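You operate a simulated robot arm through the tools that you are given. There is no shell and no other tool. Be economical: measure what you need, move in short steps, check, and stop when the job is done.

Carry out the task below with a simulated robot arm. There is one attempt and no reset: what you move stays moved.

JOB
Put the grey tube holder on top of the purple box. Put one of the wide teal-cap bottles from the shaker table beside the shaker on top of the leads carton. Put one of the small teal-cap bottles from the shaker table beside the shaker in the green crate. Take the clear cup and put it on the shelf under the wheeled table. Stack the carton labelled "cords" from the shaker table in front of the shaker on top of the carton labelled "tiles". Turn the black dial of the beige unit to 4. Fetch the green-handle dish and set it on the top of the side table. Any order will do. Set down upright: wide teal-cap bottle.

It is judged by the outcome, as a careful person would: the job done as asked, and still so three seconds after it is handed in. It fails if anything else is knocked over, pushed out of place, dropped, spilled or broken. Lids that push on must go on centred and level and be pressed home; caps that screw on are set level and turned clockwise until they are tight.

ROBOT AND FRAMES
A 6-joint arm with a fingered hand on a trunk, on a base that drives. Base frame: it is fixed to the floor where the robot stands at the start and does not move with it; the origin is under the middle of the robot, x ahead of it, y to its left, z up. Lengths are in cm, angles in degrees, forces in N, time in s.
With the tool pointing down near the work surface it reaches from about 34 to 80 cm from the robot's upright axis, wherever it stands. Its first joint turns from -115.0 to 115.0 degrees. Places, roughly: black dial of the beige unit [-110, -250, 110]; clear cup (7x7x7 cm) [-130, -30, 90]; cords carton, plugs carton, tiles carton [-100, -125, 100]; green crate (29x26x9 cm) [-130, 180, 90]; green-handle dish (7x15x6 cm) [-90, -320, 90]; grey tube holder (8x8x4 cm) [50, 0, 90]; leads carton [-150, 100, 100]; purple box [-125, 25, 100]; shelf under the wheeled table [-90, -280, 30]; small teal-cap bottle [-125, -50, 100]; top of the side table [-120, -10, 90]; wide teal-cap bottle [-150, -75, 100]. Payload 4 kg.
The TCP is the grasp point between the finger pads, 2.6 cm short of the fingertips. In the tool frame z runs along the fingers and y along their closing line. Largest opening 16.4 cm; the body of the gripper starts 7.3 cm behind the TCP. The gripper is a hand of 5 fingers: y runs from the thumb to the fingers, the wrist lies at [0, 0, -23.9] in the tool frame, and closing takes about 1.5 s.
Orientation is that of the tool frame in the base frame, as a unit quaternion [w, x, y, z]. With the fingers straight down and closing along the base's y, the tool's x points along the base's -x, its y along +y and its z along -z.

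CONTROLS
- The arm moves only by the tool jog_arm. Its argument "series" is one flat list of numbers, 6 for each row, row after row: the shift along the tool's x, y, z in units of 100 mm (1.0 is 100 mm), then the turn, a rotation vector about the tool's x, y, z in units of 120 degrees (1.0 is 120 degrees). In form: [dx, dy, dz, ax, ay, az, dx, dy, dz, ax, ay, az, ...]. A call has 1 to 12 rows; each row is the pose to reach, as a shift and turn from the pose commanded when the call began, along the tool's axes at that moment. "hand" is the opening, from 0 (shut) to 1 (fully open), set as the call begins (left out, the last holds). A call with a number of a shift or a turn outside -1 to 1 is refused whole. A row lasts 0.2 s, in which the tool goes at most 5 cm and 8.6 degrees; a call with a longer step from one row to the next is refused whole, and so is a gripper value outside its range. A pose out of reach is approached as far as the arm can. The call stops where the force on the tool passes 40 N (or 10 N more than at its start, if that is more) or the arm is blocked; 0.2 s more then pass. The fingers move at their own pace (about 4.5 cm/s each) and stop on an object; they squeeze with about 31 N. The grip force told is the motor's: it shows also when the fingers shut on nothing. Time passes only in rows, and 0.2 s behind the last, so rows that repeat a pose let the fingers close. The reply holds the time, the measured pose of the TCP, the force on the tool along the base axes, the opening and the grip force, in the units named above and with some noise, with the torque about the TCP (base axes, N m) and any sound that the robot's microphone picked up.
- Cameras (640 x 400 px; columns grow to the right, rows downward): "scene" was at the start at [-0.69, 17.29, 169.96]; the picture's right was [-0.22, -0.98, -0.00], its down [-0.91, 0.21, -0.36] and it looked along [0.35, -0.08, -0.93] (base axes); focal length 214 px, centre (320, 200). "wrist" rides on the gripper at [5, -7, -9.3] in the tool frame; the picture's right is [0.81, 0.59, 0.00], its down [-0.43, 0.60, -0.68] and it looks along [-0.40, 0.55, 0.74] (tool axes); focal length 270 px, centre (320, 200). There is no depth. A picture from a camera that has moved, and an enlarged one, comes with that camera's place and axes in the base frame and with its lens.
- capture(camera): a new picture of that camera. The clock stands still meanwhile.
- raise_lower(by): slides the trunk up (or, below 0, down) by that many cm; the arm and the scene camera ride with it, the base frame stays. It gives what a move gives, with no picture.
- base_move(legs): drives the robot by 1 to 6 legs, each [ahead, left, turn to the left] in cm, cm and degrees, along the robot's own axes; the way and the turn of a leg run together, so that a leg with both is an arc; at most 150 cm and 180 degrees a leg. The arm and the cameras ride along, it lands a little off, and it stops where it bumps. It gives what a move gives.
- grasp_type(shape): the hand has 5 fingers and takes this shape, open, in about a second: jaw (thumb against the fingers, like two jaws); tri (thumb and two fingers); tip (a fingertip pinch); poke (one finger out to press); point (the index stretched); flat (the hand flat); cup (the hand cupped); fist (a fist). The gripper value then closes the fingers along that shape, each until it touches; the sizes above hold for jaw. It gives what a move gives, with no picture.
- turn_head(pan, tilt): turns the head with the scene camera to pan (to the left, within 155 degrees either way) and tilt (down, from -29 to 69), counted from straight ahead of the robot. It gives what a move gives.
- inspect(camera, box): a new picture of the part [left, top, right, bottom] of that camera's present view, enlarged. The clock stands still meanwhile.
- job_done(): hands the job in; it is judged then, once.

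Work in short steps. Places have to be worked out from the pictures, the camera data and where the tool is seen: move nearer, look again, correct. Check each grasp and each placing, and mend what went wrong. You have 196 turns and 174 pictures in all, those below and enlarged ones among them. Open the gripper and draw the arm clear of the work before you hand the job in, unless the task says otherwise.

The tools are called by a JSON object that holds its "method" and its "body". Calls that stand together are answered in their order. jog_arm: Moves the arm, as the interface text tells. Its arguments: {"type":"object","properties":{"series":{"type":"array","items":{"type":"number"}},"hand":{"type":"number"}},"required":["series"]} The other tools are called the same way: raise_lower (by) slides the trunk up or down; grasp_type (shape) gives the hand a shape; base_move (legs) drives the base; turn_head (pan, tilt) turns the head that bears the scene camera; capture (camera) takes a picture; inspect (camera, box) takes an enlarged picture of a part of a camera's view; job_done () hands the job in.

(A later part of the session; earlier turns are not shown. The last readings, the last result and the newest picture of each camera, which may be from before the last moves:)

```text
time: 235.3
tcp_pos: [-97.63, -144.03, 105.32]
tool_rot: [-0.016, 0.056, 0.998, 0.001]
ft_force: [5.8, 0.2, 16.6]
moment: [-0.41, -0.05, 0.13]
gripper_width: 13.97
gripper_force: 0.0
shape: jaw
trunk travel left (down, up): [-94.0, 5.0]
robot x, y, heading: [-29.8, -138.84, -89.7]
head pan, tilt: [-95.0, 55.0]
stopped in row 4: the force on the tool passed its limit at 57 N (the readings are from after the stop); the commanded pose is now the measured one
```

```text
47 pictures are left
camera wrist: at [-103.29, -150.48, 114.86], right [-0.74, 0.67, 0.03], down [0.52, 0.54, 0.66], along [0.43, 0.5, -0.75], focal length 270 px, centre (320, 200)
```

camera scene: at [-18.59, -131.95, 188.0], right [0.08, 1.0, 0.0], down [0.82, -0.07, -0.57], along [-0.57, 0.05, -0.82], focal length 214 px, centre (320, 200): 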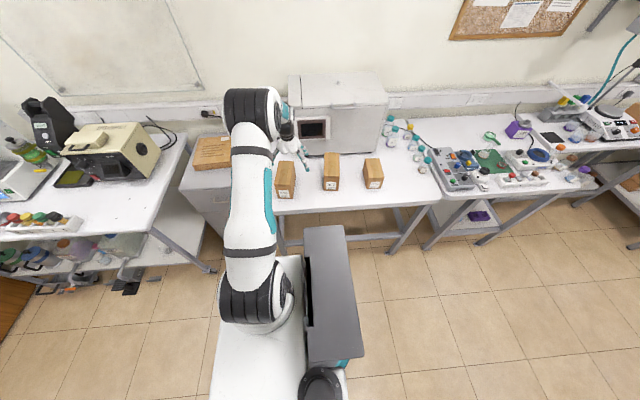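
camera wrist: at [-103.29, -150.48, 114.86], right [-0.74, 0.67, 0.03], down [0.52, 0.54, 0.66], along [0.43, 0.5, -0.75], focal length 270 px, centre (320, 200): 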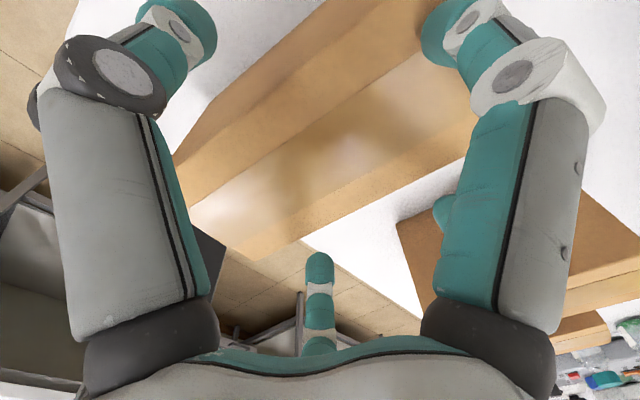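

The hand is really five fingers around a circle; two of them sit over the box top. I rise and switch to "tri" (thumb and two fingers), which suits a box.

{"method": "jog_arm", "body": {"series": [0, 0, -0.3, 0, 0, 0, 0, 0, -0.6, 0, 0, 0]}}

{"method": "grasp_type", "body": {"shape": "tri"}}

{"method": "capture", "body": {"camera": "wrist"}}

{"method": "inspect", "body": {"camera": "scene", "box": [254, 120, 364, 215]}}

```text
time: 235.9
tcp_pos: [-97.58, -144.15, 110.98]
tool_rot: [-0.014, 0.057, 0.998, 0.0]
ft_force: [0.1, -0.7, 0.1]
moment: [0.0, 0.0, 0.01]
gripper_width: 13.94
gripper_force: 0.1
shape: jaw
trunk travel left (down, up): [-94.0, 5.0]
robot x, y, heading: [-29.96, -138.85, -89.8]
head pan, tilt: [-95.0, 55.0]
```

```text
time: 236.8
tcp_pos: [-97.62, -144.05, 111.03]
tool_rot: [-0.014, 0.056, 0.998, -0.001]
ft_force: [-0.3, -0.5, -0.3]
moment: [-0.03, 0.02, -0.01]
gripper_width: 16.42
gripper_force: 0.1
shape: tri
trunk travel left (down, up): [-94.0, 5.0]
robot x, y, heading: [-29.63, -138.64, -89.5]
head pan, tilt: [-95.0, 55.0]
```

```text
46 pictures are left
camera wrist: at [-103.31, -150.47, 120.51], right [-0.74, 0.67, 0.02], down [0.52, 0.54, 0.66], along [0.44, 0.5, -0.75], focal length 270 px, centre (320, 200)
```

wrist: 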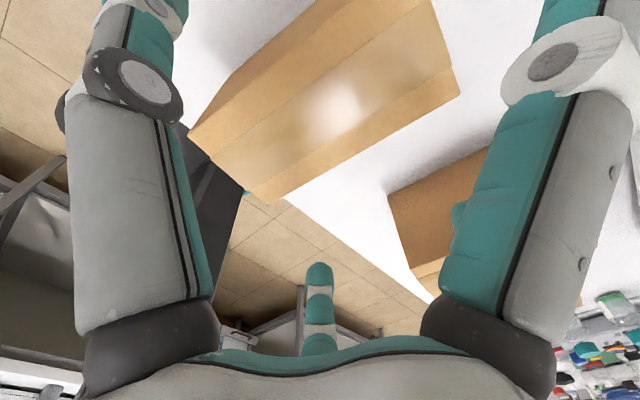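

```text
4.21 times, centred on (309, 168) of scene
camera zoom: at [-18.59, -131.95, 188.0], right [0.08, 1.0, 0.0], down [0.82, -0.07, -0.57], along [-0.57, 0.05, -0.82], focal length 903 px, centre (366, 337)
```

zoom: 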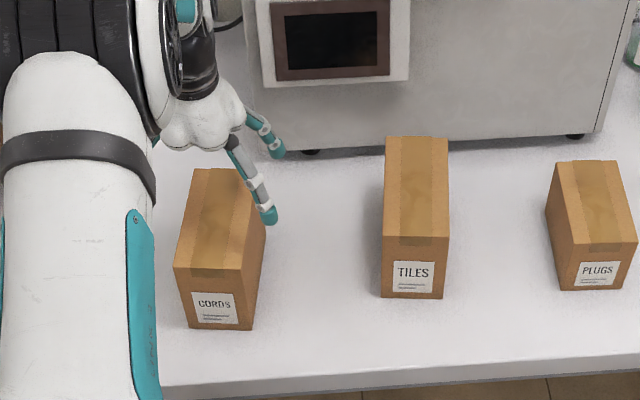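

In tri, two fingers fold away, leaving thumb and two opposing fingers. Descend over cords again, guarded.

{"method": "jog_arm", "body": {"series": [0, 0, 0.3, 0, -0.013, 0, 0, 0, 0.6, 0, -0.013, 0, 0, 0, 0.8, 0, -0.013, 0, 0, 0, 0.95, 0, -0.013, 0], "hand": 0.9}}

{"method": "capture", "body": {"camera": "wrist"}}

{"method": "inspect", "body": {"camera": "scene", "box": [254, 120, 364, 215]}}

```text
time: 237.8
tcp_pos: [-97.87, -144.16, 101.57]
tool_rot: [-0.001, 0.056, 0.998, 0.0]
ft_force: [-0.4, 1.1, 0.1]
moment: [0.03, 0.02, 0.02]
gripper_width: 14.77
gripper_force: 0.1
shape: tri
trunk travel left (down, up): [-94.0, 5.0]
robot x, y, heading: [-29.78, -138.49, -89.6]
head pan, tilt: [-95.0, 55.0]
```

```text
44 pictures are left
camera wrist: at [-103.78, -150.47, 110.98], right [-0.74, 0.67, 0.0], down [0.5, 0.54, 0.68], along [0.46, 0.5, -0.74], focal length 270 px, centre (320, 200)
```

wrist: 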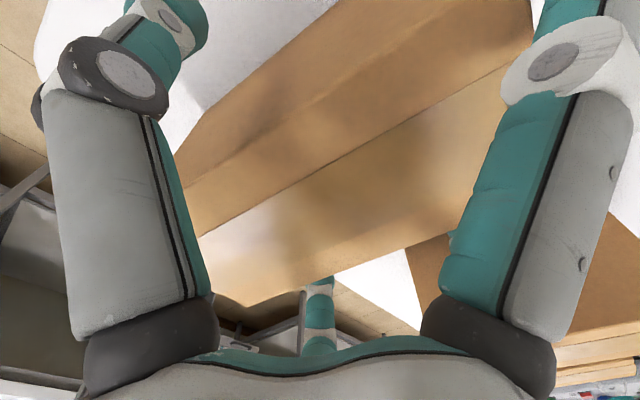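

```text
4.21 times, centred on (309, 168) of scene
camera zoom: at [-18.61, -131.96, 188.0], right [0.08, 1.0, 0.0], down [0.82, -0.07, -0.57], along [-0.57, 0.05, -0.82], focal length 903 px, centre (366, 337)
```

zoom: 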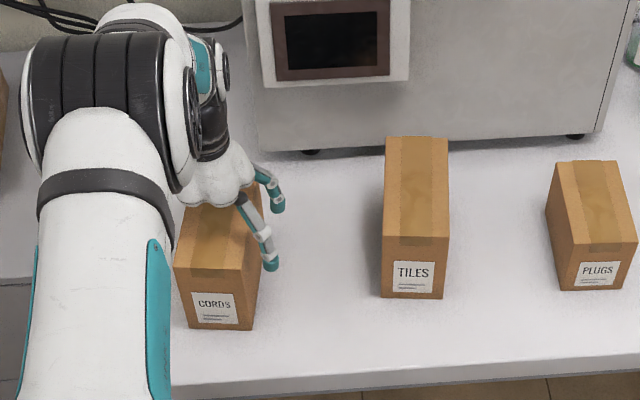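

No contact. Go 2.3 cm lower and close.

{"method": "jog_arm", "body": {"series": [0, 0, 0.12, 0, 0, 0, 0, 0, 0.23, 0, 0, 0]}}

{"method": "jog_arm", "body": {"series": [0, 0, 0, 0, 0, 0, 0, 0, 0, 0, 0, 0, 0, 0, 0, 0, 0, 0, 0, 0, 0, 0, 0, 0, 0, 0, 0, 0, 0, 0, 0, 0, 0, 0, 0, 0, 0, 0, 0, 0, 0, 0], "hand": 0.0}}

{"method": "jog_arm", "body": {"series": [0, 0, -0.1, 0, 0, 0, 0, 0, -0.2, 0, 0, 0, 0, 0, -0.35, 0, 0, 0]}}

{"method": "inspect", "body": {"camera": "scene", "box": [254, 120, 364, 215]}}

```text
time: 238.4
tcp_pos: [-97.93, -144.17, 99.81]
tool_rot: [-0.006, 0.057, 0.998, -0.001]
ft_force: [-0.2, 1.0, 33.7]
moment: [-1.03, -0.27, 0.01]
gripper_width: 14.79
gripper_force: 0.0
shape: tri
trunk travel left (down, up): [-94.0, 5.0]
robot x, y, heading: [-29.08, -138.73, -89.7]
head pan, tilt: [-95.0, 55.0]
```

```text
time: 240.0
tcp_pos: [-97.94, -144.15, 99.7]
tool_rot: [-0.005, 0.056, 0.998, -0.002]
ft_force: [-5.1, 0.3, 42.0]
moment: [-1.32, -0.01, -0.12]
gripper_width: 8.8
gripper_force: 30.8
shape: tri
trunk travel left (down, up): [-94.0, 5.0]
robot x, y, heading: [-29.62, -138.64, -89.8]
head pan, tilt: [-95.0, 55.0]
```

```text
time: 240.8
tcp_pos: [-97.62, -144.08, 102.52]
tool_rot: [0.001, 0.056, 0.998, 0.0]
ft_force: [0.0, -0.3, -1.4]
moment: [-0.01, -0.02, -0.02]
gripper_width: 8.75
gripper_force: 31.0
shape: tri
trunk travel left (down, up): [-94.0, 5.0]
robot x, y, heading: [-29.71, -138.42, -89.9]
head pan, tilt: [-95.0, 55.0]
```

```text
4.21 times, centred on (309, 168) of scene
camera zoom: at [-18.57, -131.97, 187.98], right [0.08, 1.0, 0.0], down [0.82, -0.07, -0.57], along [-0.57, 0.05, -0.82], focal length 903 px, centre (366, 337)
```

zoom: 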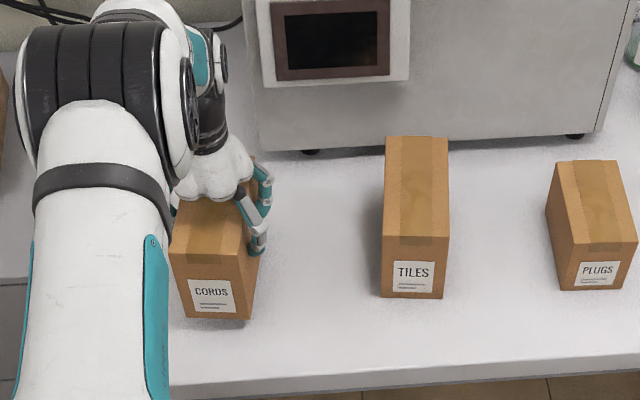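

Cords is held. Lift 15 cm, drive back 26 cm to be over tiles, and check.

{"method": "jog_arm", "body": {"series": [0, 0, -0.3, 0, 0, 0, 0, 0, -0.6, 0, 0, 0, 0, 0, -1.0, 0, 0, 0]}}

{"method": "raise_lower", "body": {"by": 5}}

{"method": "base_move", "body": {"legs": [[-26, -4, 0]]}}

{"method": "inspect", "body": {"camera": "scene", "box": [244, 110, 374, 215]}}

{"method": "capture", "body": {"camera": "wrist"}}

```text
time: 241.6
tcp_pos: [-97.86, -144.11, 112.47]
tool_rot: [0.0, 0.055, 0.998, -0.001]
ft_force: [-0.1, 0.1, -3.4]
moment: [-0.02, 0.04, -0.01]
gripper_width: 8.76
gripper_force: 30.9
shape: tri
trunk travel left (down, up): [-94.0, 5.0]
robot x, y, heading: [-29.6, -138.26, -89.9]
head pan, tilt: [-95.0, 55.0]
```

```text
time: 242.6
tcp_pos: [-98.03, -144.08, 117.44]
tool_rot: [-0.001, 0.056, 0.998, 0.0]
ft_force: [0.4, -0.5, -2.1]
moment: [0.02, 0.0, 0.0]
gripper_width: 8.76
gripper_force: 31.2
shape: tri
trunk travel left (down, up): [-99.0, 0.0]
robot x, y, heading: [-29.5, -138.65, -89.9]
head pan, tilt: [-95.0, 55.0]
```

```text
time: 244.4
tcp_pos: [-102.07, -118.92, 117.4]
tool_rot: [0.001, 0.056, 0.998, -0.002]
ft_force: [-0.8, 0.4, -3.0]
moment: [0.0, 0.01, 0.02]
gripper_width: 8.75
gripper_force: 30.6
shape: tri
trunk travel left (down, up): [-99.0, 0.0]
robot x, y, heading: [-34.04, -113.16, -89.6]
head pan, tilt: [-95.0, 55.0]
```

```text
3.81 times, centred on (309, 162) of scene
camera zoom: at [-22.78, -106.6, 193.0], right [0.08, 1.0, 0.0], down [0.82, -0.07, -0.57], along [-0.57, 0.05, -0.82], focal length 817 px, centre (362, 343)
```

zoom: 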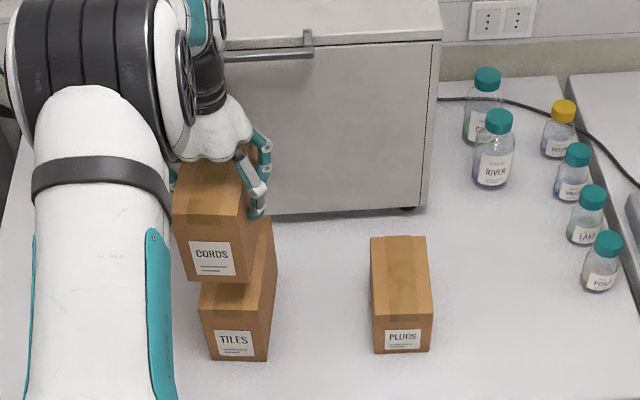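

```text
40 pictures are left
camera wrist: at [-108.03, -125.16, 126.8], right [-0.74, 0.67, 0.0], down [0.5, 0.54, 0.68], along [0.46, 0.5, -0.74], focal length 270 px, centre (320, 200)
```

wrist: 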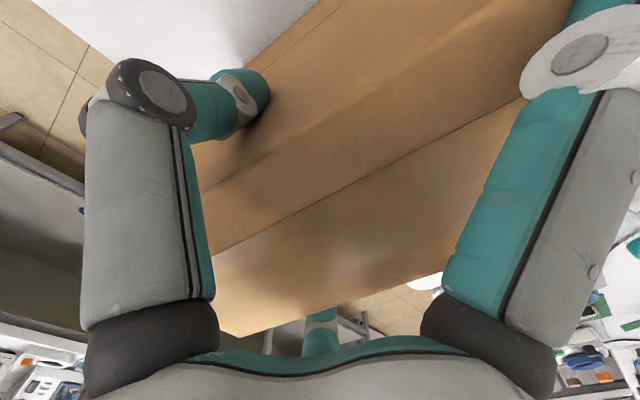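

Cords needs ≈1 cm shift in +x and +y to sit centred. Shift, then lower to contact.

{"method": "jog_arm", "body": {"series": [-0.09, 0.11, 0, 0, 0, 0, -0.09, 0.11, 0.2, 0, 0, 0, -0.09, 0.11, 0.4, 0, 0, 0]}}

{"method": "jog_arm", "body": {"series": [0, 0, 0.05, 0, 0, 0, 0, 0, 0.1, 0, 0, 0]}}

{"method": "jog_arm", "body": {"series": [0, 0, 0.04, 0, 0, 0]}}

{"method": "inspect", "body": {"camera": "scene", "box": [244, 110, 374, 215]}}

```text
time: 245.2
tcp_pos: [-101.08, -117.86, 113.53]
tool_rot: [-0.001, 0.056, 0.998, -0.001]
ft_force: [-0.7, 0.8, -2.4]
moment: [-0.02, -0.02, -0.02]
gripper_width: 8.73
gripper_force: 30.7
shape: tri
trunk travel left (down, up): [-99.0, 0.0]
robot x, y, heading: [-34.07, -113.33, -89.6]
head pan, tilt: [-95.0, 55.0]
```

```text
time: 245.8
tcp_pos: [-101.05, -117.94, 112.76]
tool_rot: [-0.004, 0.055, 0.998, 0.0]
ft_force: [4.2, 1.1, 17.8]
moment: [-0.6, 0.59, 0.02]
gripper_width: 8.75
gripper_force: 31.2
shape: tri
trunk travel left (down, up): [-99.0, 0.0]
robot x, y, heading: [-33.92, -113.49, -89.8]
head pan, tilt: [-95.0, 55.0]
```

```text
time: 246.2
tcp_pos: [-101.02, -117.74, 112.71]
tool_rot: [-0.005, 0.056, 0.998, -0.001]
ft_force: [3.1, 2.5, 40.3]
moment: [-1.16, 0.08, 0.05]
gripper_width: 8.78
gripper_force: 31.3
shape: tri
trunk travel left (down, up): [-99.0, 0.0]
robot x, y, heading: [-33.44, -113.31, -89.7]
head pan, tilt: [-95.0, 55.0]
```

```text
3.81 times, centred on (309, 162) of scene
camera zoom: at [-22.15, -106.62, 193.02], right [0.08, 1.0, 0.0], down [0.81, -0.07, -0.58], along [-0.57, 0.05, -0.82], focal length 817 px, centre (362, 343)
```

zoom: 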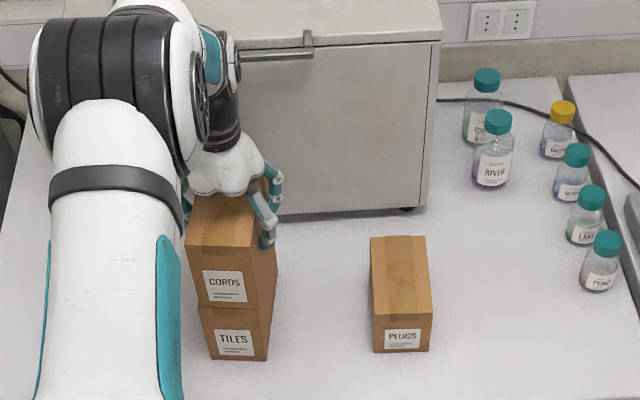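

Sits flush on tiles. Ease, open, and rise.

{"method": "jog_arm", "body": {"series": [0, 0, -0.06, 0, 0, 0]}}

{"method": "jog_arm", "body": {"series": [0, 0, 0, 0, 0, 0, 0, 0, 0, 0, 0, 0, 0, 0, 0, 0, 0, 0, 0, 0, 0, 0, 0, 0, 0, 0, 0, 0, 0, 0, 0, 0, 0, 0, 0, 0], "hand": 0.9}}

{"method": "jog_arm", "body": {"series": [0, 0, -0.2, 0, 0, 0, 0, 0, -0.5, 0, 0, 0, 0, 0, -0.8, 0, 0, 0, 0, 0, -1, 0, 0, 0]}}

{"method": "inspect", "body": {"camera": "scene", "box": [244, 110, 404, 215]}}

```text
time: 246.6
tcp_pos: [-100.95, -117.88, 112.79]
tool_rot: [-0.001, 0.056, 0.998, -0.001]
ft_force: [-3.8, 2.3, 21.1]
moment: [-0.77, 1.23, -0.19]
gripper_width: 8.75
gripper_force: 31.3
shape: tri
trunk travel left (down, up): [-99.0, 0.0]
robot x, y, heading: [-33.98, -113.09, -89.9]
head pan, tilt: [-95.0, 55.0]
```

```text
time: 248.0
tcp_pos: [-101.0, -117.82, 112.81]
tool_rot: [-0.001, 0.056, 0.998, -0.001]
ft_force: [-3.2, 2.8, 20.6]
moment: [-0.55, 0.96, -0.16]
gripper_width: 14.74
gripper_force: 0.0
shape: tri
trunk travel left (down, up): [-99.0, 0.0]
robot x, y, heading: [-33.75, -113.54, -89.8]
head pan, tilt: [-95.0, 55.0]
```

```text
time: 249.0
tcp_pos: [-100.78, -117.8, 122.82]
tool_rot: [0.0, 0.056, 0.998, -0.001]
ft_force: [0.2, 0.1, 0.2]
moment: [-0.01, -0.02, 0.03]
gripper_width: 14.76
gripper_force: 0.0
shape: tri
trunk travel left (down, up): [-99.0, 0.0]
robot x, y, heading: [-33.73, -113.25, -90.0]
head pan, tilt: [-95.0, 55.0]
```

```text
3.81 times, centred on (324, 162) of scene
camera zoom: at [-22.65, -106.7, 192.99], right [0.08, 1.0, 0.0], down [0.82, -0.07, -0.57], along [-0.57, 0.05, -0.82], focal length 817 px, centre (305, 343)
```

zoom: 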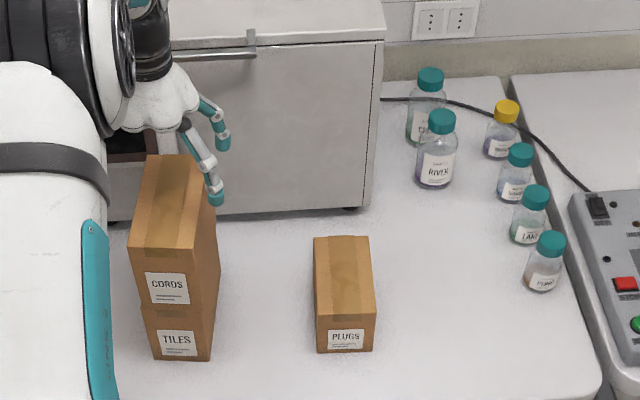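

Stack is good. Now the wide bottle "RIVER" (~(-129, -74)). Switch to jaw, drive over and look down.

{"method": "jog_arm", "body": {"series": [0, 0, -0.2, 0, 0, 0, 0, 0, -0.3, 0, 0, 0]}}

{"method": "base_move", "body": {"legs": [[-43, 0, 0], [0, -13, 0]]}}

{"method": "grasp_type", "body": {"shape": "jaw"}}

{"method": "jog_arm", "body": {"series": [0.3, 0, 0, 0, 0, 0, 0.6, 0, 0, 0, 0, 0, 0.9, 0, 0, 0, 0, 0], "hand": 0.5}}

{"method": "capture", "body": {"camera": "wrist"}}

{"method": "capture", "body": {"camera": "scene"}}

```text
time: 249.6
tcp_pos: [-100.88, -117.82, 125.87]
tool_rot: [0.0, 0.056, 0.998, -0.001]
ft_force: [-0.3, 0.1, 0.1]
moment: [0.03, -0.02, -0.02]
gripper_width: 14.72
gripper_force: 0.2
shape: tri
trunk travel left (down, up): [-99.0, 0.0]
robot x, y, heading: [-34.1, -113.25, -89.9]
head pan, tilt: [-95.0, 55.0]
```

```text
time: 253.1
tcp_pos: [-114.35, -76.04, 125.64]
tool_rot: [0.0, 0.053, 0.999, -0.001]
ft_force: [-0.5, -0.8, 0.1]
moment: [-0.01, -0.03, 0.02]
gripper_width: 14.72
gripper_force: 0.1
shape: tri
trunk travel left (down, up): [-99.0, 0.0]
robot x, y, heading: [-47.61, -71.25, -89.8]
head pan, tilt: [-95.0, 55.0]
```

```text
time: 254.0
tcp_pos: [-114.15, -76.09, 125.79]
tool_rot: [-0.002, 0.053, 0.999, -0.001]
ft_force: [0.4, -0.6, -0.8]
moment: [-0.02, 0.02, 0.01]
gripper_width: 16.41
gripper_force: 0.0
shape: jaw
trunk travel left (down, up): [-99.0, 0.0]
robot x, y, heading: [-47.41, -71.21, -89.5]
head pan, tilt: [-95.0, 55.0]
```

```text
time: 254.8
tcp_pos: [-123.01, -75.24, 125.51]
tool_rot: [-0.002, 0.053, 0.999, -0.001]
ft_force: [-0.9, -0.1, -0.5]
moment: [0.0, -0.03, -0.02]
gripper_width: 9.39
gripper_force: 0.2
shape: jaw
out of reach, approached as far as the arm can: row 3
trunk travel left (down, up): [-99.0, 0.0]
robot x, y, heading: [-47.24, -71.27, -89.5]
head pan, tilt: [-95.0, 55.0]
```

```text
37 pictures are left
camera wrist: at [-128.88, -81.66, 134.92], right [-0.74, 0.67, 0.0], down [0.49, 0.55, 0.68], along [0.45, 0.5, -0.74], focal length 270 px, centre (320, 200)
```

wrist: 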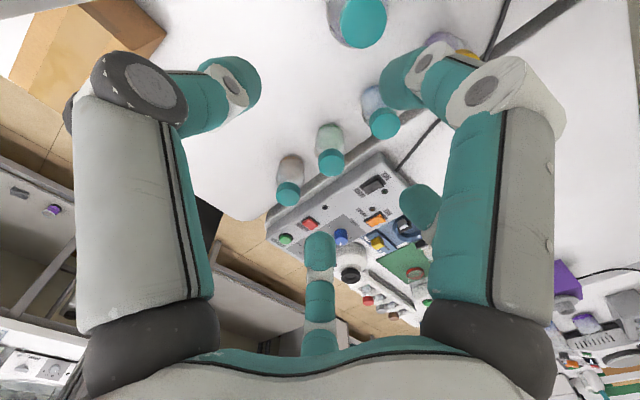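

```text
36 pictures are left
camera scene: at [-36.33, -64.41, 193.02], right [0.08, 1.0, 0.0], down [0.82, -0.06, -0.57], along [-0.57, 0.04, -0.82], focal length 214 px, centre (320, 200)
```

scene: 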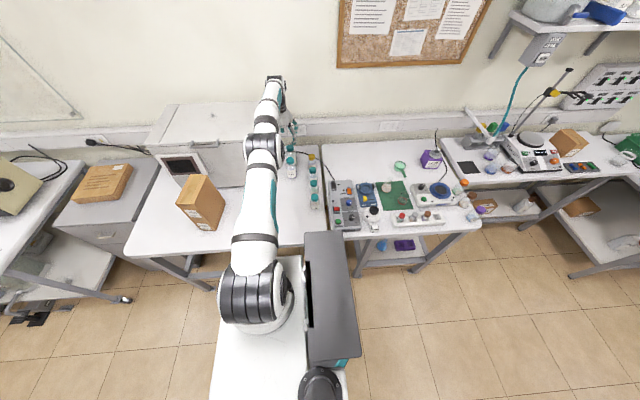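

RIVER's cap is at (-128.8, -75.6), top ≈104. Drive 4 cm closer, lower 14 cm, align.

{"method": "base_move", "body": {"legs": [[0.4, -4, 0]]}}

{"method": "raise_lower", "body": {"by": -13}}

{"method": "jog_arm", "body": {"series": [0.17, 0, 0, 0, 0, 0]}}

{"method": "capture", "body": {"camera": "wrist"}}

```text
time: 255.7
tcp_pos: [-126.88, -75.69, 125.55]
tool_rot: [-0.001, 0.053, 0.999, -0.002]
ft_force: [-0.1, 1.4, -0.4]
moment: [-0.03, -0.05, 0.01]
gripper_width: 8.23
gripper_force: 0.1
shape: jaw
trunk travel left (down, up): [-99.0, 0.0]
robot x, y, heading: [-51.02, -71.61, -89.4]
head pan, tilt: [-95.0, 55.0]
```

```text
time: 257.2
tcp_pos: [-126.78, -75.75, 112.56]
tool_rot: [-0.002, 0.053, 0.999, -0.001]
ft_force: [0.3, -0.2, 0.4]
moment: [-0.01, -0.01, -0.03]
gripper_width: 8.22
gripper_force: 0.0
shape: jaw
trunk travel left (down, up): [-86.0, 13.0]
robot x, y, heading: [-51.26, -71.51, -89.6]
head pan, tilt: [-95.0, 55.0]
```

```text
time: 257.6
tcp_pos: [-126.84, -75.76, 112.58]
tool_rot: [-0.002, 0.054, 0.999, -0.001]
ft_force: [-0.7, 0.0, 0.0]
moment: [-0.01, -0.01, 0.0]
gripper_width: 8.25
gripper_force: 0.0
shape: jaw
out of reach, approached as far as the arm can: row 1
trunk travel left (down, up): [-86.0, 13.0]
robot x, y, heading: [-51.65, -71.59, -89.0]
head pan, tilt: [-95.0, 55.0]
```

```text
35 pictures are left
camera wrist: at [-132.63, -82.1, 122.05], right [-0.74, 0.67, 0.0], down [0.5, 0.55, 0.67], along [0.45, 0.5, -0.74], focal length 270 px, centre (320, 200)
```

wrist: 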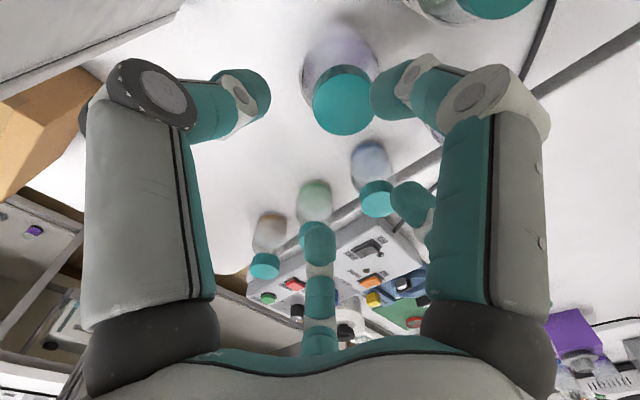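

Arm is at its limit; cap centre (-129.2, -75.9). Drive 2.5 cm closer.

{"method": "base_move", "body": {"legs": [[0, -2.5, 0]]}}

{"method": "capture", "body": {"camera": "wrist"}}

```text
time: 258.7
tcp_pos: [-129.15, -75.64, 112.66]
tool_rot: [-0.003, 0.052, 0.999, 0.0]
ft_force: [0.6, 0.9, 0.3]
moment: [-0.02, 0.03, -0.02]
gripper_width: 8.24
gripper_force: 0.0
shape: jaw
trunk travel left (down, up): [-86.0, 13.0]
robot x, y, heading: [-53.7, -71.85, -89.4]
head pan, tilt: [-95.0, 55.0]
stopped in leg 1: the robot was blocked; the commanded pose is now the measured one
```

```text
34 pictures are left
camera wrist: at [-135.03, -82.07, 122.06], right [-0.74, 0.67, 0.0], down [0.5, 0.55, 0.67], along [0.45, 0.5, -0.74], focal length 270 px, centre (320, 200)
```

wrist: 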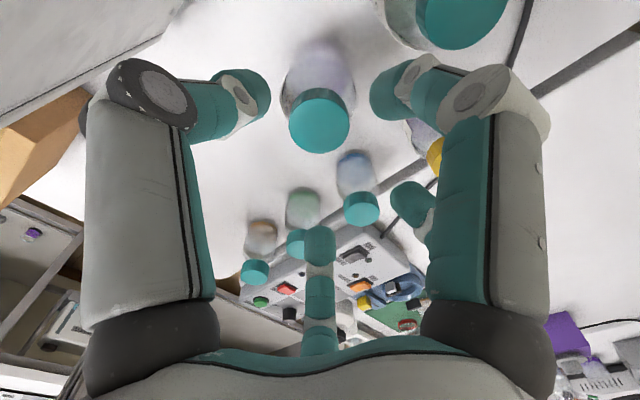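

Aligned over the cap. Lower with the trunk to cap height and close.

{"method": "raise_lower", "body": {"by": -10.5}}

{"method": "capture", "body": {"camera": "wrist"}}

{"method": "jog_arm", "body": {"series": [0, 0, 0, 0, 0, 0, 0, 0, 0, 0, 0, 0, 0, 0, 0, 0, 0, 0, 0, 0, 0, 0, 0, 0, 0, 0, 0, 0, 0, 0, 0, 0, 0, 0, 0, 0], "hand": 0.0}}

```text
time: 260.0
tcp_pos: [-129.25, -75.64, 102.02]
tool_rot: [-0.003, 0.054, 0.999, -0.001]
ft_force: [0.2, 0.1, 0.7]
moment: [0.03, -0.02, -0.02]
gripper_width: 8.27
gripper_force: 0.1
shape: jaw
trunk travel left (down, up): [-75.5, 23.5]
robot x, y, heading: [-53.73, -71.61, -89.5]
head pan, tilt: [-95.0, 55.0]
```

```text
33 pictures are left
camera wrist: at [-135.15, -82.08, 111.48], right [-0.74, 0.67, 0.0], down [0.5, 0.55, 0.67], along [0.45, 0.5, -0.74], focal length 270 px, centre (320, 200)
```

wrist: 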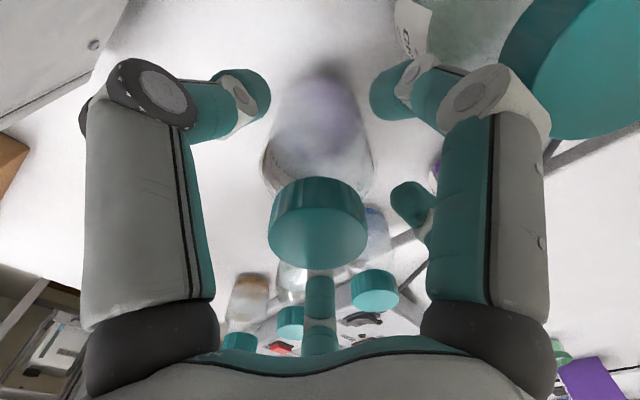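

```text
time: 261.4
tcp_pos: [-129.44, -75.69, 102.88]
tool_rot: [-0.009, 0.053, 0.999, -0.001]
ft_force: [4.8, -0.5, 18.5]
moment: [0.43, -1.26, -0.09]
gripper_width: 3.14
gripper_force: 31.2
shape: jaw
trunk travel left (down, up): [-75.5, 23.5]
robot x, y, heading: [-53.54, -71.64, -89.3]
head pan, tilt: [-95.0, 55.0]
stopped in row 6: the force on the tool passed its limit at 41 N (the readings are from after the stop); the commanded pose is now the measured one
```

Fingers closed on the neck beneath the cap (3.1 cm). Lift gently and check.

{"method": "jog_arm", "body": {"series": [0, 0, -0.05, 0, 0, 0, 0, 0, -0.15, 0, 0, 0, 0, 0, -0.3, 0, 0, 0, 0, 0, -0.4, 0, 0, 0]}}

{"method": "raise_lower", "body": {"by": 14}}

{"method": "capture", "body": {"camera": "wrist"}}

{"method": "inspect", "body": {"camera": "scene", "box": [200, 80, 400, 240]}}

```text
time: 262.4
tcp_pos: [-128.88, -75.73, 106.34]
tool_rot: [-0.009, 0.054, 0.999, 0.0]
ft_force: [-1.1, -0.2, -4.0]
moment: [0.01, 0.06, 0.02]
gripper_width: 2.96
gripper_force: 31.3
shape: jaw
out of reach, approached as far as the arm can: row 3, 4
trunk travel left (down, up): [-75.5, 23.5]
robot x, y, heading: [-54.11, -71.75, -89.7]
head pan, tilt: [-95.0, 55.0]
```

```text
time: 264.1
tcp_pos: [-128.88, -75.7, 120.33]
tool_rot: [-0.008, 0.053, 0.999, 0.0]
ft_force: [-0.4, 0.6, -3.2]
moment: [-0.05, 0.04, 0.02]
gripper_width: 2.94
gripper_force: 31.4
shape: jaw
trunk travel left (down, up): [-89.5, 9.5]
robot x, y, heading: [-54.07, -71.47, -89.4]
head pan, tilt: [-95.0, 55.0]
```

```text
32 pictures are left
camera wrist: at [-134.63, -82.12, 129.81], right [-0.74, 0.67, 0.01], down [0.51, 0.55, 0.67], along [0.44, 0.5, -0.74], focal length 270 px, centre (320, 200)
```

wrist: 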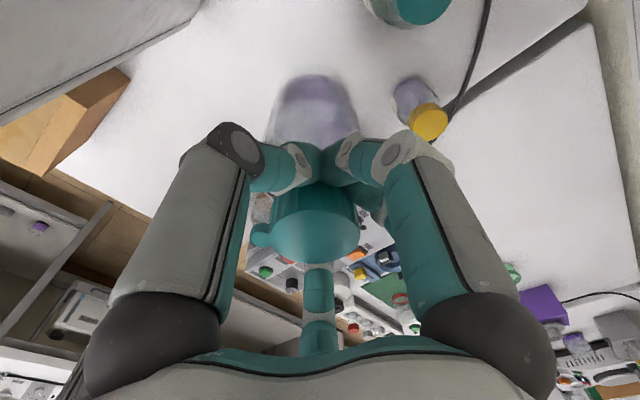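

```text
2.50 times, centred on (300, 160) of scene
camera zoom: at [-42.6, -64.93, 183.5], right [0.08, 1.0, 0.0], down [0.82, -0.06, -0.57], along [-0.57, 0.04, -0.82], focal length 536 px, centre (370, 300)
```

zoom: 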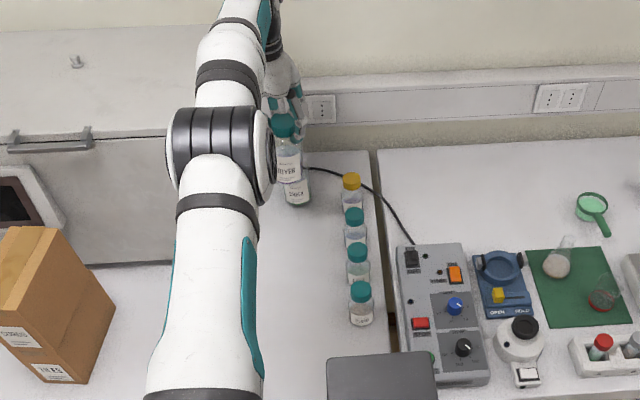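

RIVER hangs upright. Back out, drive to the leads table (y≈95), and look for the leads carton.

{"method": "base_move", "body": {"legs": [[0, 40, 0], [-85, 0, 0], [-78, 0, 0]]}}

{"method": "capture", "body": {"camera": "scene"}}

```text
time: 274.6
tcp_pos: [-92.64, 88.03, 120.31]
tool_rot: [-0.01, 0.041, 0.999, -0.002]
ft_force: [0.0, 0.6, -5.1]
moment: [-0.05, 0.05, -0.02]
gripper_width: 2.97
gripper_force: 30.8
shape: jaw
trunk travel left (down, up): [-89.5, 9.5]
robot x, y, heading: [-17.22, 93.86, -88.2]
head pan, tilt: [-95.0, 55.0]
```

```text
30 pictures are left
camera scene: at [-6.52, 100.72, 183.5], right [0.06, 1.0, 0.0], down [0.82, -0.05, -0.57], along [-0.57, 0.03, -0.82], focal length 214 px, centre (320, 200)
```

scene: 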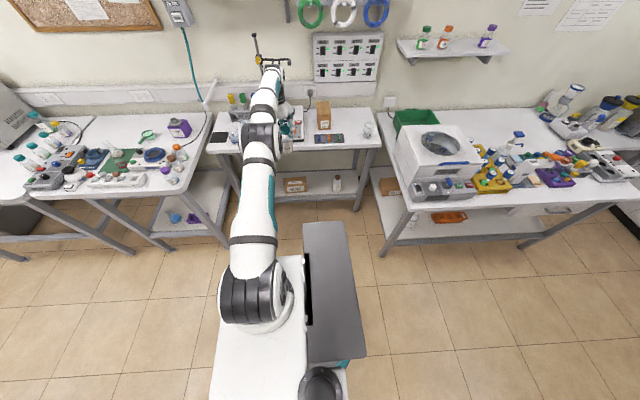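

Zoom on the leads carton and the crate.

{"method": "inspect", "body": {"camera": "scene", "box": [290, 80, 470, 200]}}

```text
3.33 times, centred on (380, 140) of scene
camera zoom: at [-6.52, 100.72, 183.5], right [0.06, 1.0, 0.0], down [0.82, -0.05, -0.57], along [-0.57, 0.03, -0.82], focal length 715 px, centre (120, 400)
```

zoom: 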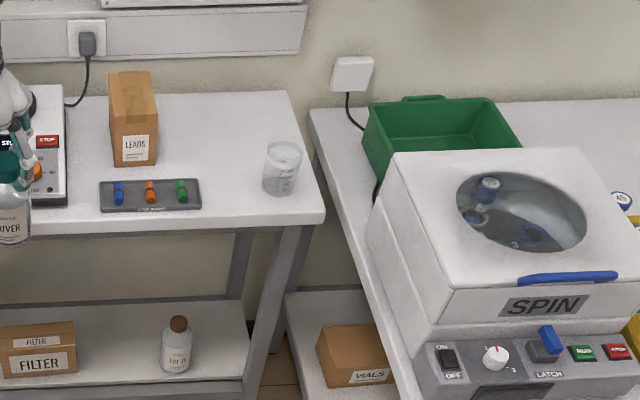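

The LEADS carton top is near (-140, 111), z≈100. Drive so the bottle comes just short of it and look.

{"method": "base_move", "body": {"legs": [[0, 0, -1.8], [-20, 0, 0], [0, -44, 0]]}}

{"method": "inspect", "body": {"camera": "scene", "box": [230, 80, 390, 200]}}

{"method": "capture", "body": {"camera": "wrist"}}

```text
time: 278.8
tcp_pos: [-136.88, 110.24, 120.38]
tool_rot: [-0.008, 0.056, 0.998, 0.0]
ft_force: [-0.3, 0.0, -4.1]
moment: [-0.06, 0.03, 0.0]
gripper_width: 2.97
gripper_force: 31.5
shape: jaw
trunk travel left (down, up): [-89.5, 9.5]
robot x, y, heading: [-62.01, 113.91, -89.8]
head pan, tilt: [-95.0, 55.0]
```

```text
3.33 times, centred on (310, 140) of scene
camera zoom: at [-50.56, 120.49, 183.51], right [0.08, 1.0, 0.0], down [0.82, -0.07, -0.57], along [-0.57, 0.05, -0.82], focal length 715 px, centre (353, 400)
```

zoom: 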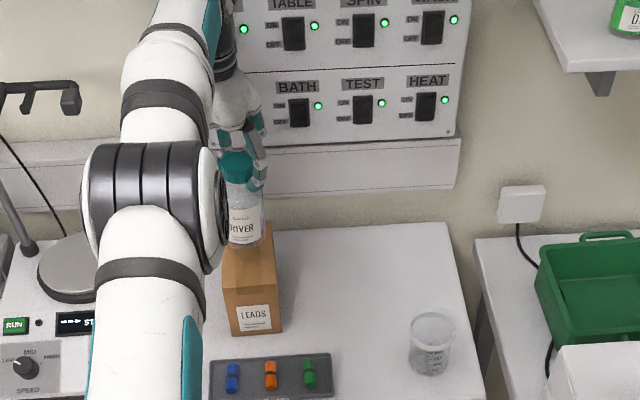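

```text
27 pictures are left
camera wrist: at [-142.67, 103.89, 129.77], right [-0.74, 0.67, 0.01], down [0.51, 0.54, 0.67], along [0.44, 0.5, -0.74], focal length 270 px, centre (320, 200)
```

wrist: 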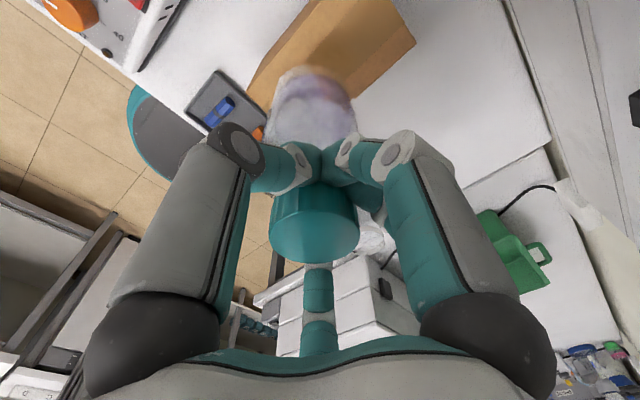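

Carton top centre is (-139.8, 111), z≈99.4; bottle hangs vertical under the TCP. Drive 2.6 cm right and 0.8 back, then lower to contact.

{"method": "base_move", "body": {"legs": [[-0.8, -2.6, 0]]}}

{"method": "raise_lower", "body": {"by": -6}}

{"method": "inspect", "body": {"camera": "scene", "box": [260, 110, 340, 190]}}

```text
time: 279.6
tcp_pos: [-139.51, 110.98, 120.26]
tool_rot: [-0.009, 0.056, 0.998, -0.002]
ft_force: [-0.8, 0.3, -3.9]
moment: [-0.06, 0.02, -0.01]
gripper_width: 2.98
gripper_force: 30.7
shape: jaw
trunk travel left (down, up): [-89.5, 9.5]
robot x, y, heading: [-64.13, 114.29, -90.2]
head pan, tilt: [-95.0, 55.0]
```

```text
time: 280.6
tcp_pos: [-139.16, 110.96, 115.07]
tool_rot: [-0.014, 0.056, 0.998, 0.0]
ft_force: [-2.6, -2.3, 32.8]
moment: [0.69, -0.67, 0.02]
gripper_width: 3.01
gripper_force: 30.7
shape: jaw
trunk travel left (down, up): [-83.5, 15.5]
robot x, y, heading: [-63.99, 114.87, -89.6]
head pan, tilt: [-95.0, 55.0]
```

```text
5.00 times, centred on (300, 150) of scene
camera zoom: at [-52.61, 121.28, 177.54], right [0.08, 1.0, 0.0], down [0.82, -0.07, -0.57], along [-0.57, 0.05, -0.82], focal length 1072 px, centre (420, 450)
```

zoom: 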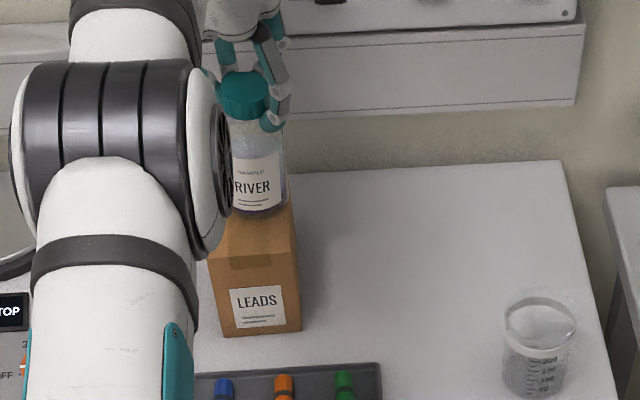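

Touching (33 N), bottle ~1 cm too far to +y. Lift 1.5 cm, shift 1.1 cm in -y, and set down gently.

{"method": "raise_lower", "body": {"by": 2}}

{"method": "base_move", "body": {"legs": [[1.1, 0, 0]]}}

{"method": "raise_lower", "body": {"by": -1}}

{"method": "jog_arm", "body": {"series": [0, 0, 0.02, 0, -0.013, 0]}}

```text
time: 281.3
tcp_pos: [-139.25, 111.09, 116.09]
tool_rot: [-0.007, 0.056, 0.998, -0.001]
ft_force: [-0.1, 0.8, -4.1]
moment: [0.01, 0.05, -0.03]
gripper_width: 2.98
gripper_force: 30.4
shape: jaw
trunk travel left (down, up): [-85.5, 13.5]
robot x, y, heading: [-63.93, 114.54, -89.8]
head pan, tilt: [-95.0, 55.0]
```

```text
time: 282.1
tcp_pos: [-139.27, 109.92, 116.22]
tool_rot: [-0.008, 0.056, 0.998, 0.0]
ft_force: [0.3, -0.2, -4.5]
moment: [-0.02, 0.03, 0.02]
gripper_width: 3.01
gripper_force: 30.8
shape: jaw
trunk travel left (down, up): [-85.5, 13.5]
robot x, y, heading: [-63.99, 113.49, -89.7]
head pan, tilt: [-95.0, 55.0]
```

```text
time: 282.6
tcp_pos: [-139.31, 109.99, 115.28]
tool_rot: [-0.009, 0.055, 0.998, -0.001]
ft_force: [0.0, 0.1, -3.6]
moment: [-0.02, 0.06, -0.01]
gripper_width: 2.99
gripper_force: 31.3
shape: jaw
trunk travel left (down, up): [-84.5, 14.5]
robot x, y, heading: [-64.22, 113.6, -89.7]
head pan, tilt: [-95.0, 55.0]
```

```text
time: 283.0
tcp_pos: [-138.63, 109.91, 115.08]
tool_rot: [0.002, 0.056, 0.998, -0.002]
ft_force: [-1.8, -0.1, -0.3]
moment: [0.05, 0.1, 0.03]
gripper_width: 3.0
gripper_force: 30.2
shape: jaw
out of reach, approached as far as the arm can: row 1
trunk travel left (down, up): [-84.5, 14.5]
robot x, y, heading: [-64.08, 113.4, -89.8]
head pan, tilt: [-95.0, 55.0]
```

Just beginning to touch. A few mm more, check force.

{"method": "raise_lower", "body": {"by": -0.3}}

{"method": "inspect", "body": {"camera": "scene", "box": [260, 110, 340, 190]}}

```text
time: 283.6
tcp_pos: [-138.6, 109.85, 115.02]
tool_rot: [-0.001, 0.057, 0.998, -0.002]
ft_force: [-2.4, -1.2, 18.0]
moment: [0.44, -0.22, 0.02]
gripper_width: 3.0
gripper_force: 30.7
shape: jaw
trunk travel left (down, up): [-84.2, 14.8]
robot x, y, heading: [-64.13, 113.94, -89.6]
head pan, tilt: [-95.0, 55.0]
```

```text
5.00 times, centred on (300, 150) of scene
camera zoom: at [-52.73, 120.21, 178.22], right [0.08, 1.0, 0.0], down [0.82, -0.07, -0.57], along [-0.57, 0.05, -0.82], focal length 1072 px, centre (420, 450)
```

zoom: 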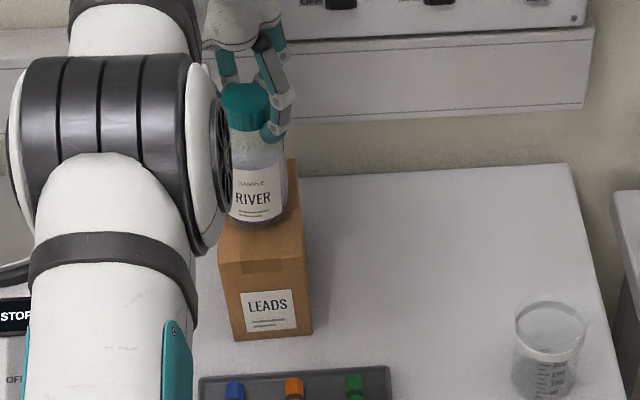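

Well centred with 18 N. Open and rise with the trunk.

{"method": "jog_arm", "body": {"series": [0, 0, 0, 0, 0, 0, 0, 0, 0, 0, 0, 0, 0, 0, 0, 0, 0, 0, 0, 0, 0, 0, 0, 0, 0, 0, 0, 0, 0, 0, 0, 0, 0, 0, 0, 0], "hand": 0.5}}

{"method": "raise_lower", "body": {"by": 10}}

{"method": "inspect", "body": {"camera": "scene", "box": [260, 110, 340, 190]}}

```text
time: 285.0
tcp_pos: [-138.55, 109.89, 114.79]
tool_rot: [0.002, 0.056, 0.998, -0.002]
ft_force: [-0.1, 0.3, 0.1]
moment: [0.01, 0.01, 0.01]
gripper_width: 8.16
gripper_force: 0.0
shape: jaw
trunk travel left (down, up): [-84.2, 14.8]
robot x, y, heading: [-64.23, 113.69, -90.0]
head pan, tilt: [-95.0, 55.0]
```

```text
time: 286.3
tcp_pos: [-138.62, 109.9, 124.67]
tool_rot: [0.002, 0.055, 0.999, -0.001]
ft_force: [0.1, -0.3, -0.5]
moment: [0.01, 0.0, -0.01]
gripper_width: 8.15
gripper_force: 0.2
shape: jaw
trunk travel left (down, up): [-94.2, 4.8]
robot x, y, heading: [-64.41, 113.59, -89.8]
head pan, tilt: [-95.0, 55.0]
```

```text
5.00 times, centred on (300, 150) of scene
camera zoom: at [-52.9, 120.24, 188.2], right [0.08, 1.0, 0.0], down [0.82, -0.07, -0.57], along [-0.57, 0.05, -0.82], focal length 1072 px, centre (420, 450)
```

zoom: 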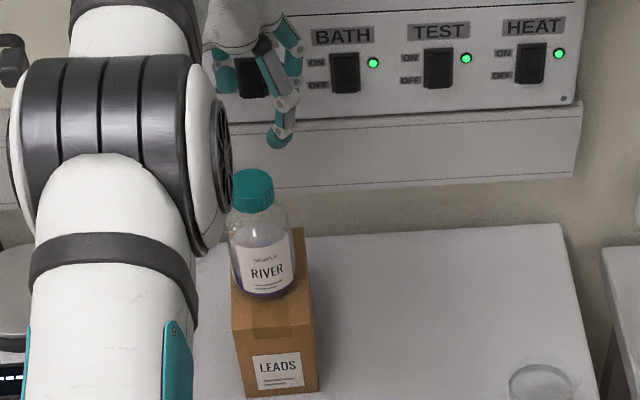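

RIVER stands on LEADS. Return for the front small teal-cap bottle (~(-104, -62.5)).

{"method": "base_move", "body": {"legs": [[0, 45, 0], [90, 0, 0], [82, 0, 0]]}}

{"method": "jog_arm", "body": {"series": [-0.3, 0, 0, 0, 0, 0, -0.6, 0, 0, 0, 0, 0, -0.9, 0, 0, 0, 0, 0]}}

{"method": "base_move", "body": {"legs": [[0, -20, 0]]}}

{"method": "capture", "body": {"camera": "wrist"}}

{"method": "capture", "body": {"camera": "scene"}}

```text
time: 297.4
tcp_pos: [-90.49, -62.31, 124.57]
tool_rot: [0.002, 0.055, 0.998, -0.002]
ft_force: [-0.4, -0.6, 0.2]
moment: [0.01, 0.03, -0.01]
gripper_width: 8.17
gripper_force: 0.1
shape: jaw
trunk travel left (down, up): [-94.2, 4.8]
robot x, y, heading: [-15.83, -58.46, -89.6]
head pan, tilt: [-95.0, 55.0]
```

```text
time: 298.2
tcp_pos: [-81.33, -63.1, 124.81]
tool_rot: [0.001, 0.055, 0.998, -0.002]
ft_force: [0.0, 0.1, -0.5]
moment: [0.02, 0.02, -0.01]
gripper_width: 8.15
gripper_force: 0.0
shape: jaw
trunk travel left (down, up): [-94.2, 4.8]
robot x, y, heading: [-16.31, -58.65, -89.6]
head pan, tilt: [-95.0, 55.0]
```

```text
time: 299.8
tcp_pos: [-101.55, -63.17, 124.67]
tool_rot: [0.001, 0.056, 0.998, -0.002]
ft_force: [-0.2, 0.2, -0.3]
moment: [0.02, -0.03, 0.03]
gripper_width: 8.15
gripper_force: 0.0
shape: jaw
trunk travel left (down, up): [-94.2, 4.8]
robot x, y, heading: [-35.78, -58.47, -89.8]
head pan, tilt: [-95.0, 55.0]
```

```text
23 pictures are left
camera wrist: at [-107.55, -69.43, 134.01], right [-0.74, 0.67, -0.01], down [0.49, 0.55, 0.68], along [0.46, 0.5, -0.74], focal length 270 px, centre (320, 200)
```

wrist: 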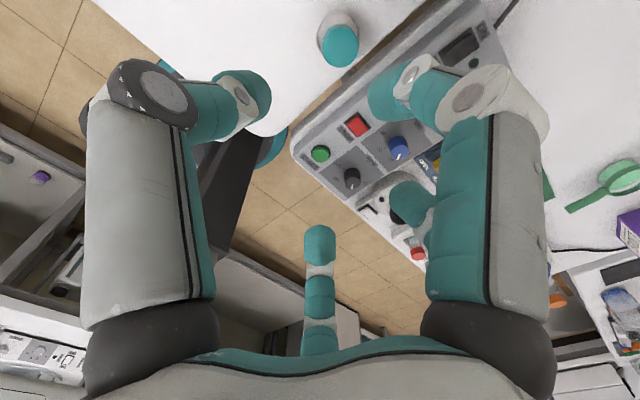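

```text
22 pictures are left
camera scene: at [-24.76, -51.99, 188.21], right [0.08, 1.0, 0.0], down [0.82, -0.07, -0.57], along [-0.57, 0.05, -0.82], focal length 214 px, centre (320, 200)
```

scene: 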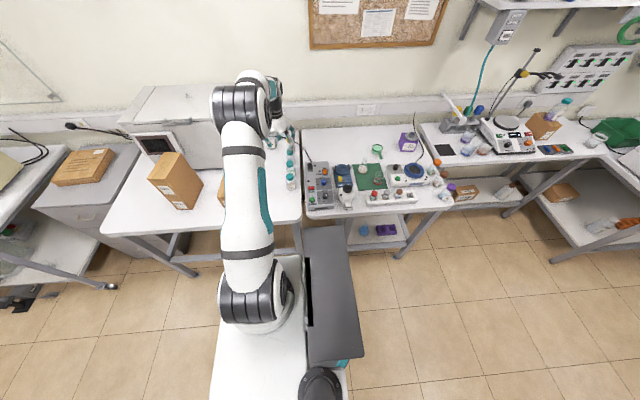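

Small bottle cap at (-103.8, -62.3), top ≈99.5. Align, lower to z≈109 and verify.

{"method": "jog_arm", "body": {"series": [0.12, 0.03, 0, 0, 0, 0, 0.24, 0.064, 0, 0, 0, 0, 0.24, 0.064, 0, 0, 0, 0], "hand": 0.42}}

{"method": "raise_lower", "body": {"by": -16}}

{"method": "capture", "body": {"camera": "wrist"}}

```text
time: 300.6
tcp_pos: [-103.69, -62.19, 124.83]
tool_rot: [0.002, 0.056, 0.998, -0.002]
ft_force: [0.2, 0.4, 0.2]
moment: [-0.02, 0.0, -0.01]
gripper_width: 6.91
gripper_force: 0.0
shape: jaw
trunk travel left (down, up): [-94.2, 4.8]
robot x, y, heading: [-35.91, -58.86, -89.8]
head pan, tilt: [-95.0, 55.0]
```

```text
time: 302.4
tcp_pos: [-103.72, -62.28, 108.71]
tool_rot: [0.002, 0.055, 0.998, -0.001]
ft_force: [-1.2, -0.3, -0.7]
moment: [0.03, -0.02, 0.01]
gripper_width: 6.94
gripper_force: 0.1
shape: jaw
trunk travel left (down, up): [-78.2, 20.8]
robot x, y, heading: [-35.78, -58.42, -89.8]
head pan, tilt: [-95.0, 55.0]
```

```text
21 pictures are left
camera wrist: at [-109.7, -68.6, 118.12], right [-0.74, 0.67, 0.0], down [0.49, 0.55, 0.68], along [0.46, 0.5, -0.74], focal length 270 px, centre (320, 200)
```

wrist: 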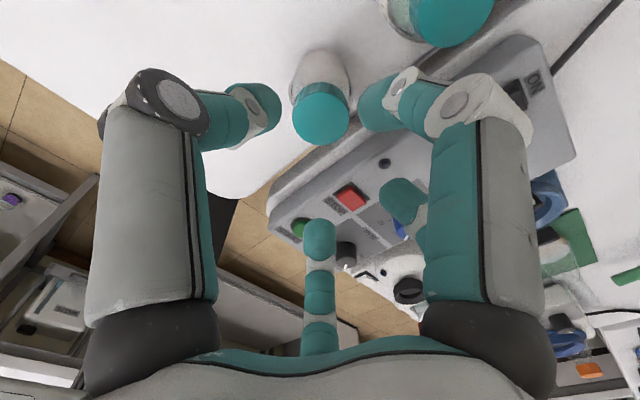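

Aligned. Lower to z≈99.5 and close.

{"method": "raise_lower", "body": {"by": -9}}

{"method": "jog_arm", "body": {"series": [0, 0, 0, 0, 0, 0, 0, 0, 0, 0, 0, 0, 0, 0, 0, 0, 0, 0, 0, 0, 0, 0, 0, 0, 0, 0, 0, 0, 0, 0, 0, 0, 0, 0, 0, 0], "hand": 0.0}}

{"method": "raise_lower", "body": {"by": 4}}

{"method": "capture", "body": {"camera": "wrist"}}

```text
time: 303.6
tcp_pos: [-103.7, -62.26, 99.77]
tool_rot: [0.002, 0.056, 0.998, -0.002]
ft_force: [0.0, -0.1, 0.5]
moment: [0.01, 0.04, 0.02]
gripper_width: 6.94
gripper_force: 0.0
shape: jaw
trunk travel left (down, up): [-69.2, 29.8]
robot x, y, heading: [-36.04, -58.64, -89.9]
head pan, tilt: [-95.0, 55.0]
```

```text
time: 305.0
tcp_pos: [-103.76, -62.23, 99.84]
tool_rot: [0.001, 0.055, 0.998, -0.002]
ft_force: [0.9, 0.9, -1.7]
moment: [0.02, 0.0, -0.01]
gripper_width: 3.23
gripper_force: 30.8
shape: jaw
trunk travel left (down, up): [-69.2, 29.8]
robot x, y, heading: [-35.59, -58.48, -89.6]
head pan, tilt: [-95.0, 55.0]
```

```text
time: 305.9
tcp_pos: [-103.64, -62.32, 103.54]
tool_rot: [0.002, 0.056, 0.998, -0.002]
ft_force: [-0.7, 0.1, -1.3]
moment: [0.01, 0.03, 0.01]
gripper_width: 3.24
gripper_force: 31.0
shape: jaw
trunk travel left (down, up): [-73.2, 25.8]
robot x, y, heading: [-35.51, -58.29, -89.8]
head pan, tilt: [-95.0, 55.0]
```

```text
20 pictures are left
camera wrist: at [-109.73, -68.6, 113.08], right [-0.74, 0.67, 0.0], down [0.49, 0.55, 0.68], along [0.46, 0.5, -0.74], focal length 270 px, centre (320, 200)
```

wrist: 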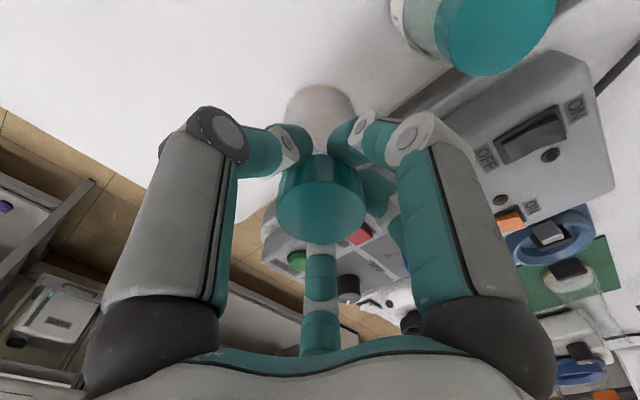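

Bottle held. The crate sits behind the centrifuge near the table's left end, so I'll approach from the gap at y≈143 with the robot turned 48° right. Drive there in stages.

{"method": "raise_lower", "body": {"by": 16}}

{"method": "base_move", "body": {"legs": [[0, 20, 0], [-80, 0, 0], [-72, 0, 0], [0, 0, -48]]}}

{"method": "capture", "body": {"camera": "scene"}}

```text
time: 307.7
tcp_pos: [-103.72, -62.21, 119.77]
tool_rot: [0.001, 0.056, 0.998, -0.001]
ft_force: [0.0, 1.0, -2.3]
moment: [0.03, -0.01, -0.02]
gripper_width: 3.24
gripper_force: 30.9
shape: jaw
trunk travel left (down, up): [-89.2, 9.8]
robot x, y, heading: [-35.39, -58.61, -89.8]
head pan, tilt: [-95.0, 55.0]
```

```text
time: 318.9
tcp_pos: [-62.42, 143.08, 119.64]
tool_rot: [0.001, 0.465, 0.886, -0.003]
ft_force: [0.3, -0.3, -1.7]
moment: [0.01, -0.02, 0.0]
gripper_width: 3.26
gripper_force: 31.2
shape: jaw
trunk travel left (down, up): [-89.2, 9.8]
robot x, y, heading: [-14.43, 94.32, -138.5]
head pan, tilt: [-95.0, 55.0]
```

```text
19 pictures are left
camera scene: at [-2.59, 90.17, 183.2], right [0.81, 0.59, 0.0], down [0.49, -0.66, -0.57], along [-0.34, 0.46, -0.82], focal length 214 px, centre (320, 200)
```

scene: 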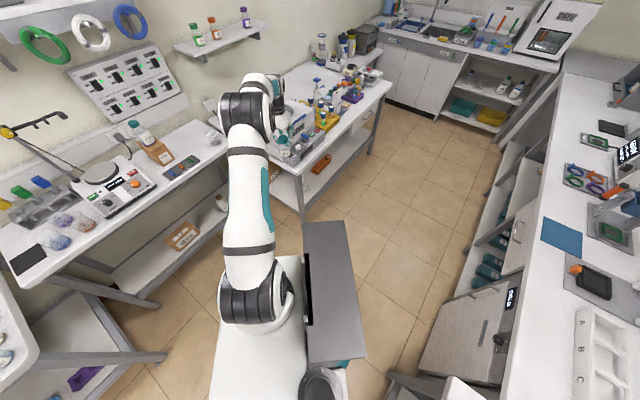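

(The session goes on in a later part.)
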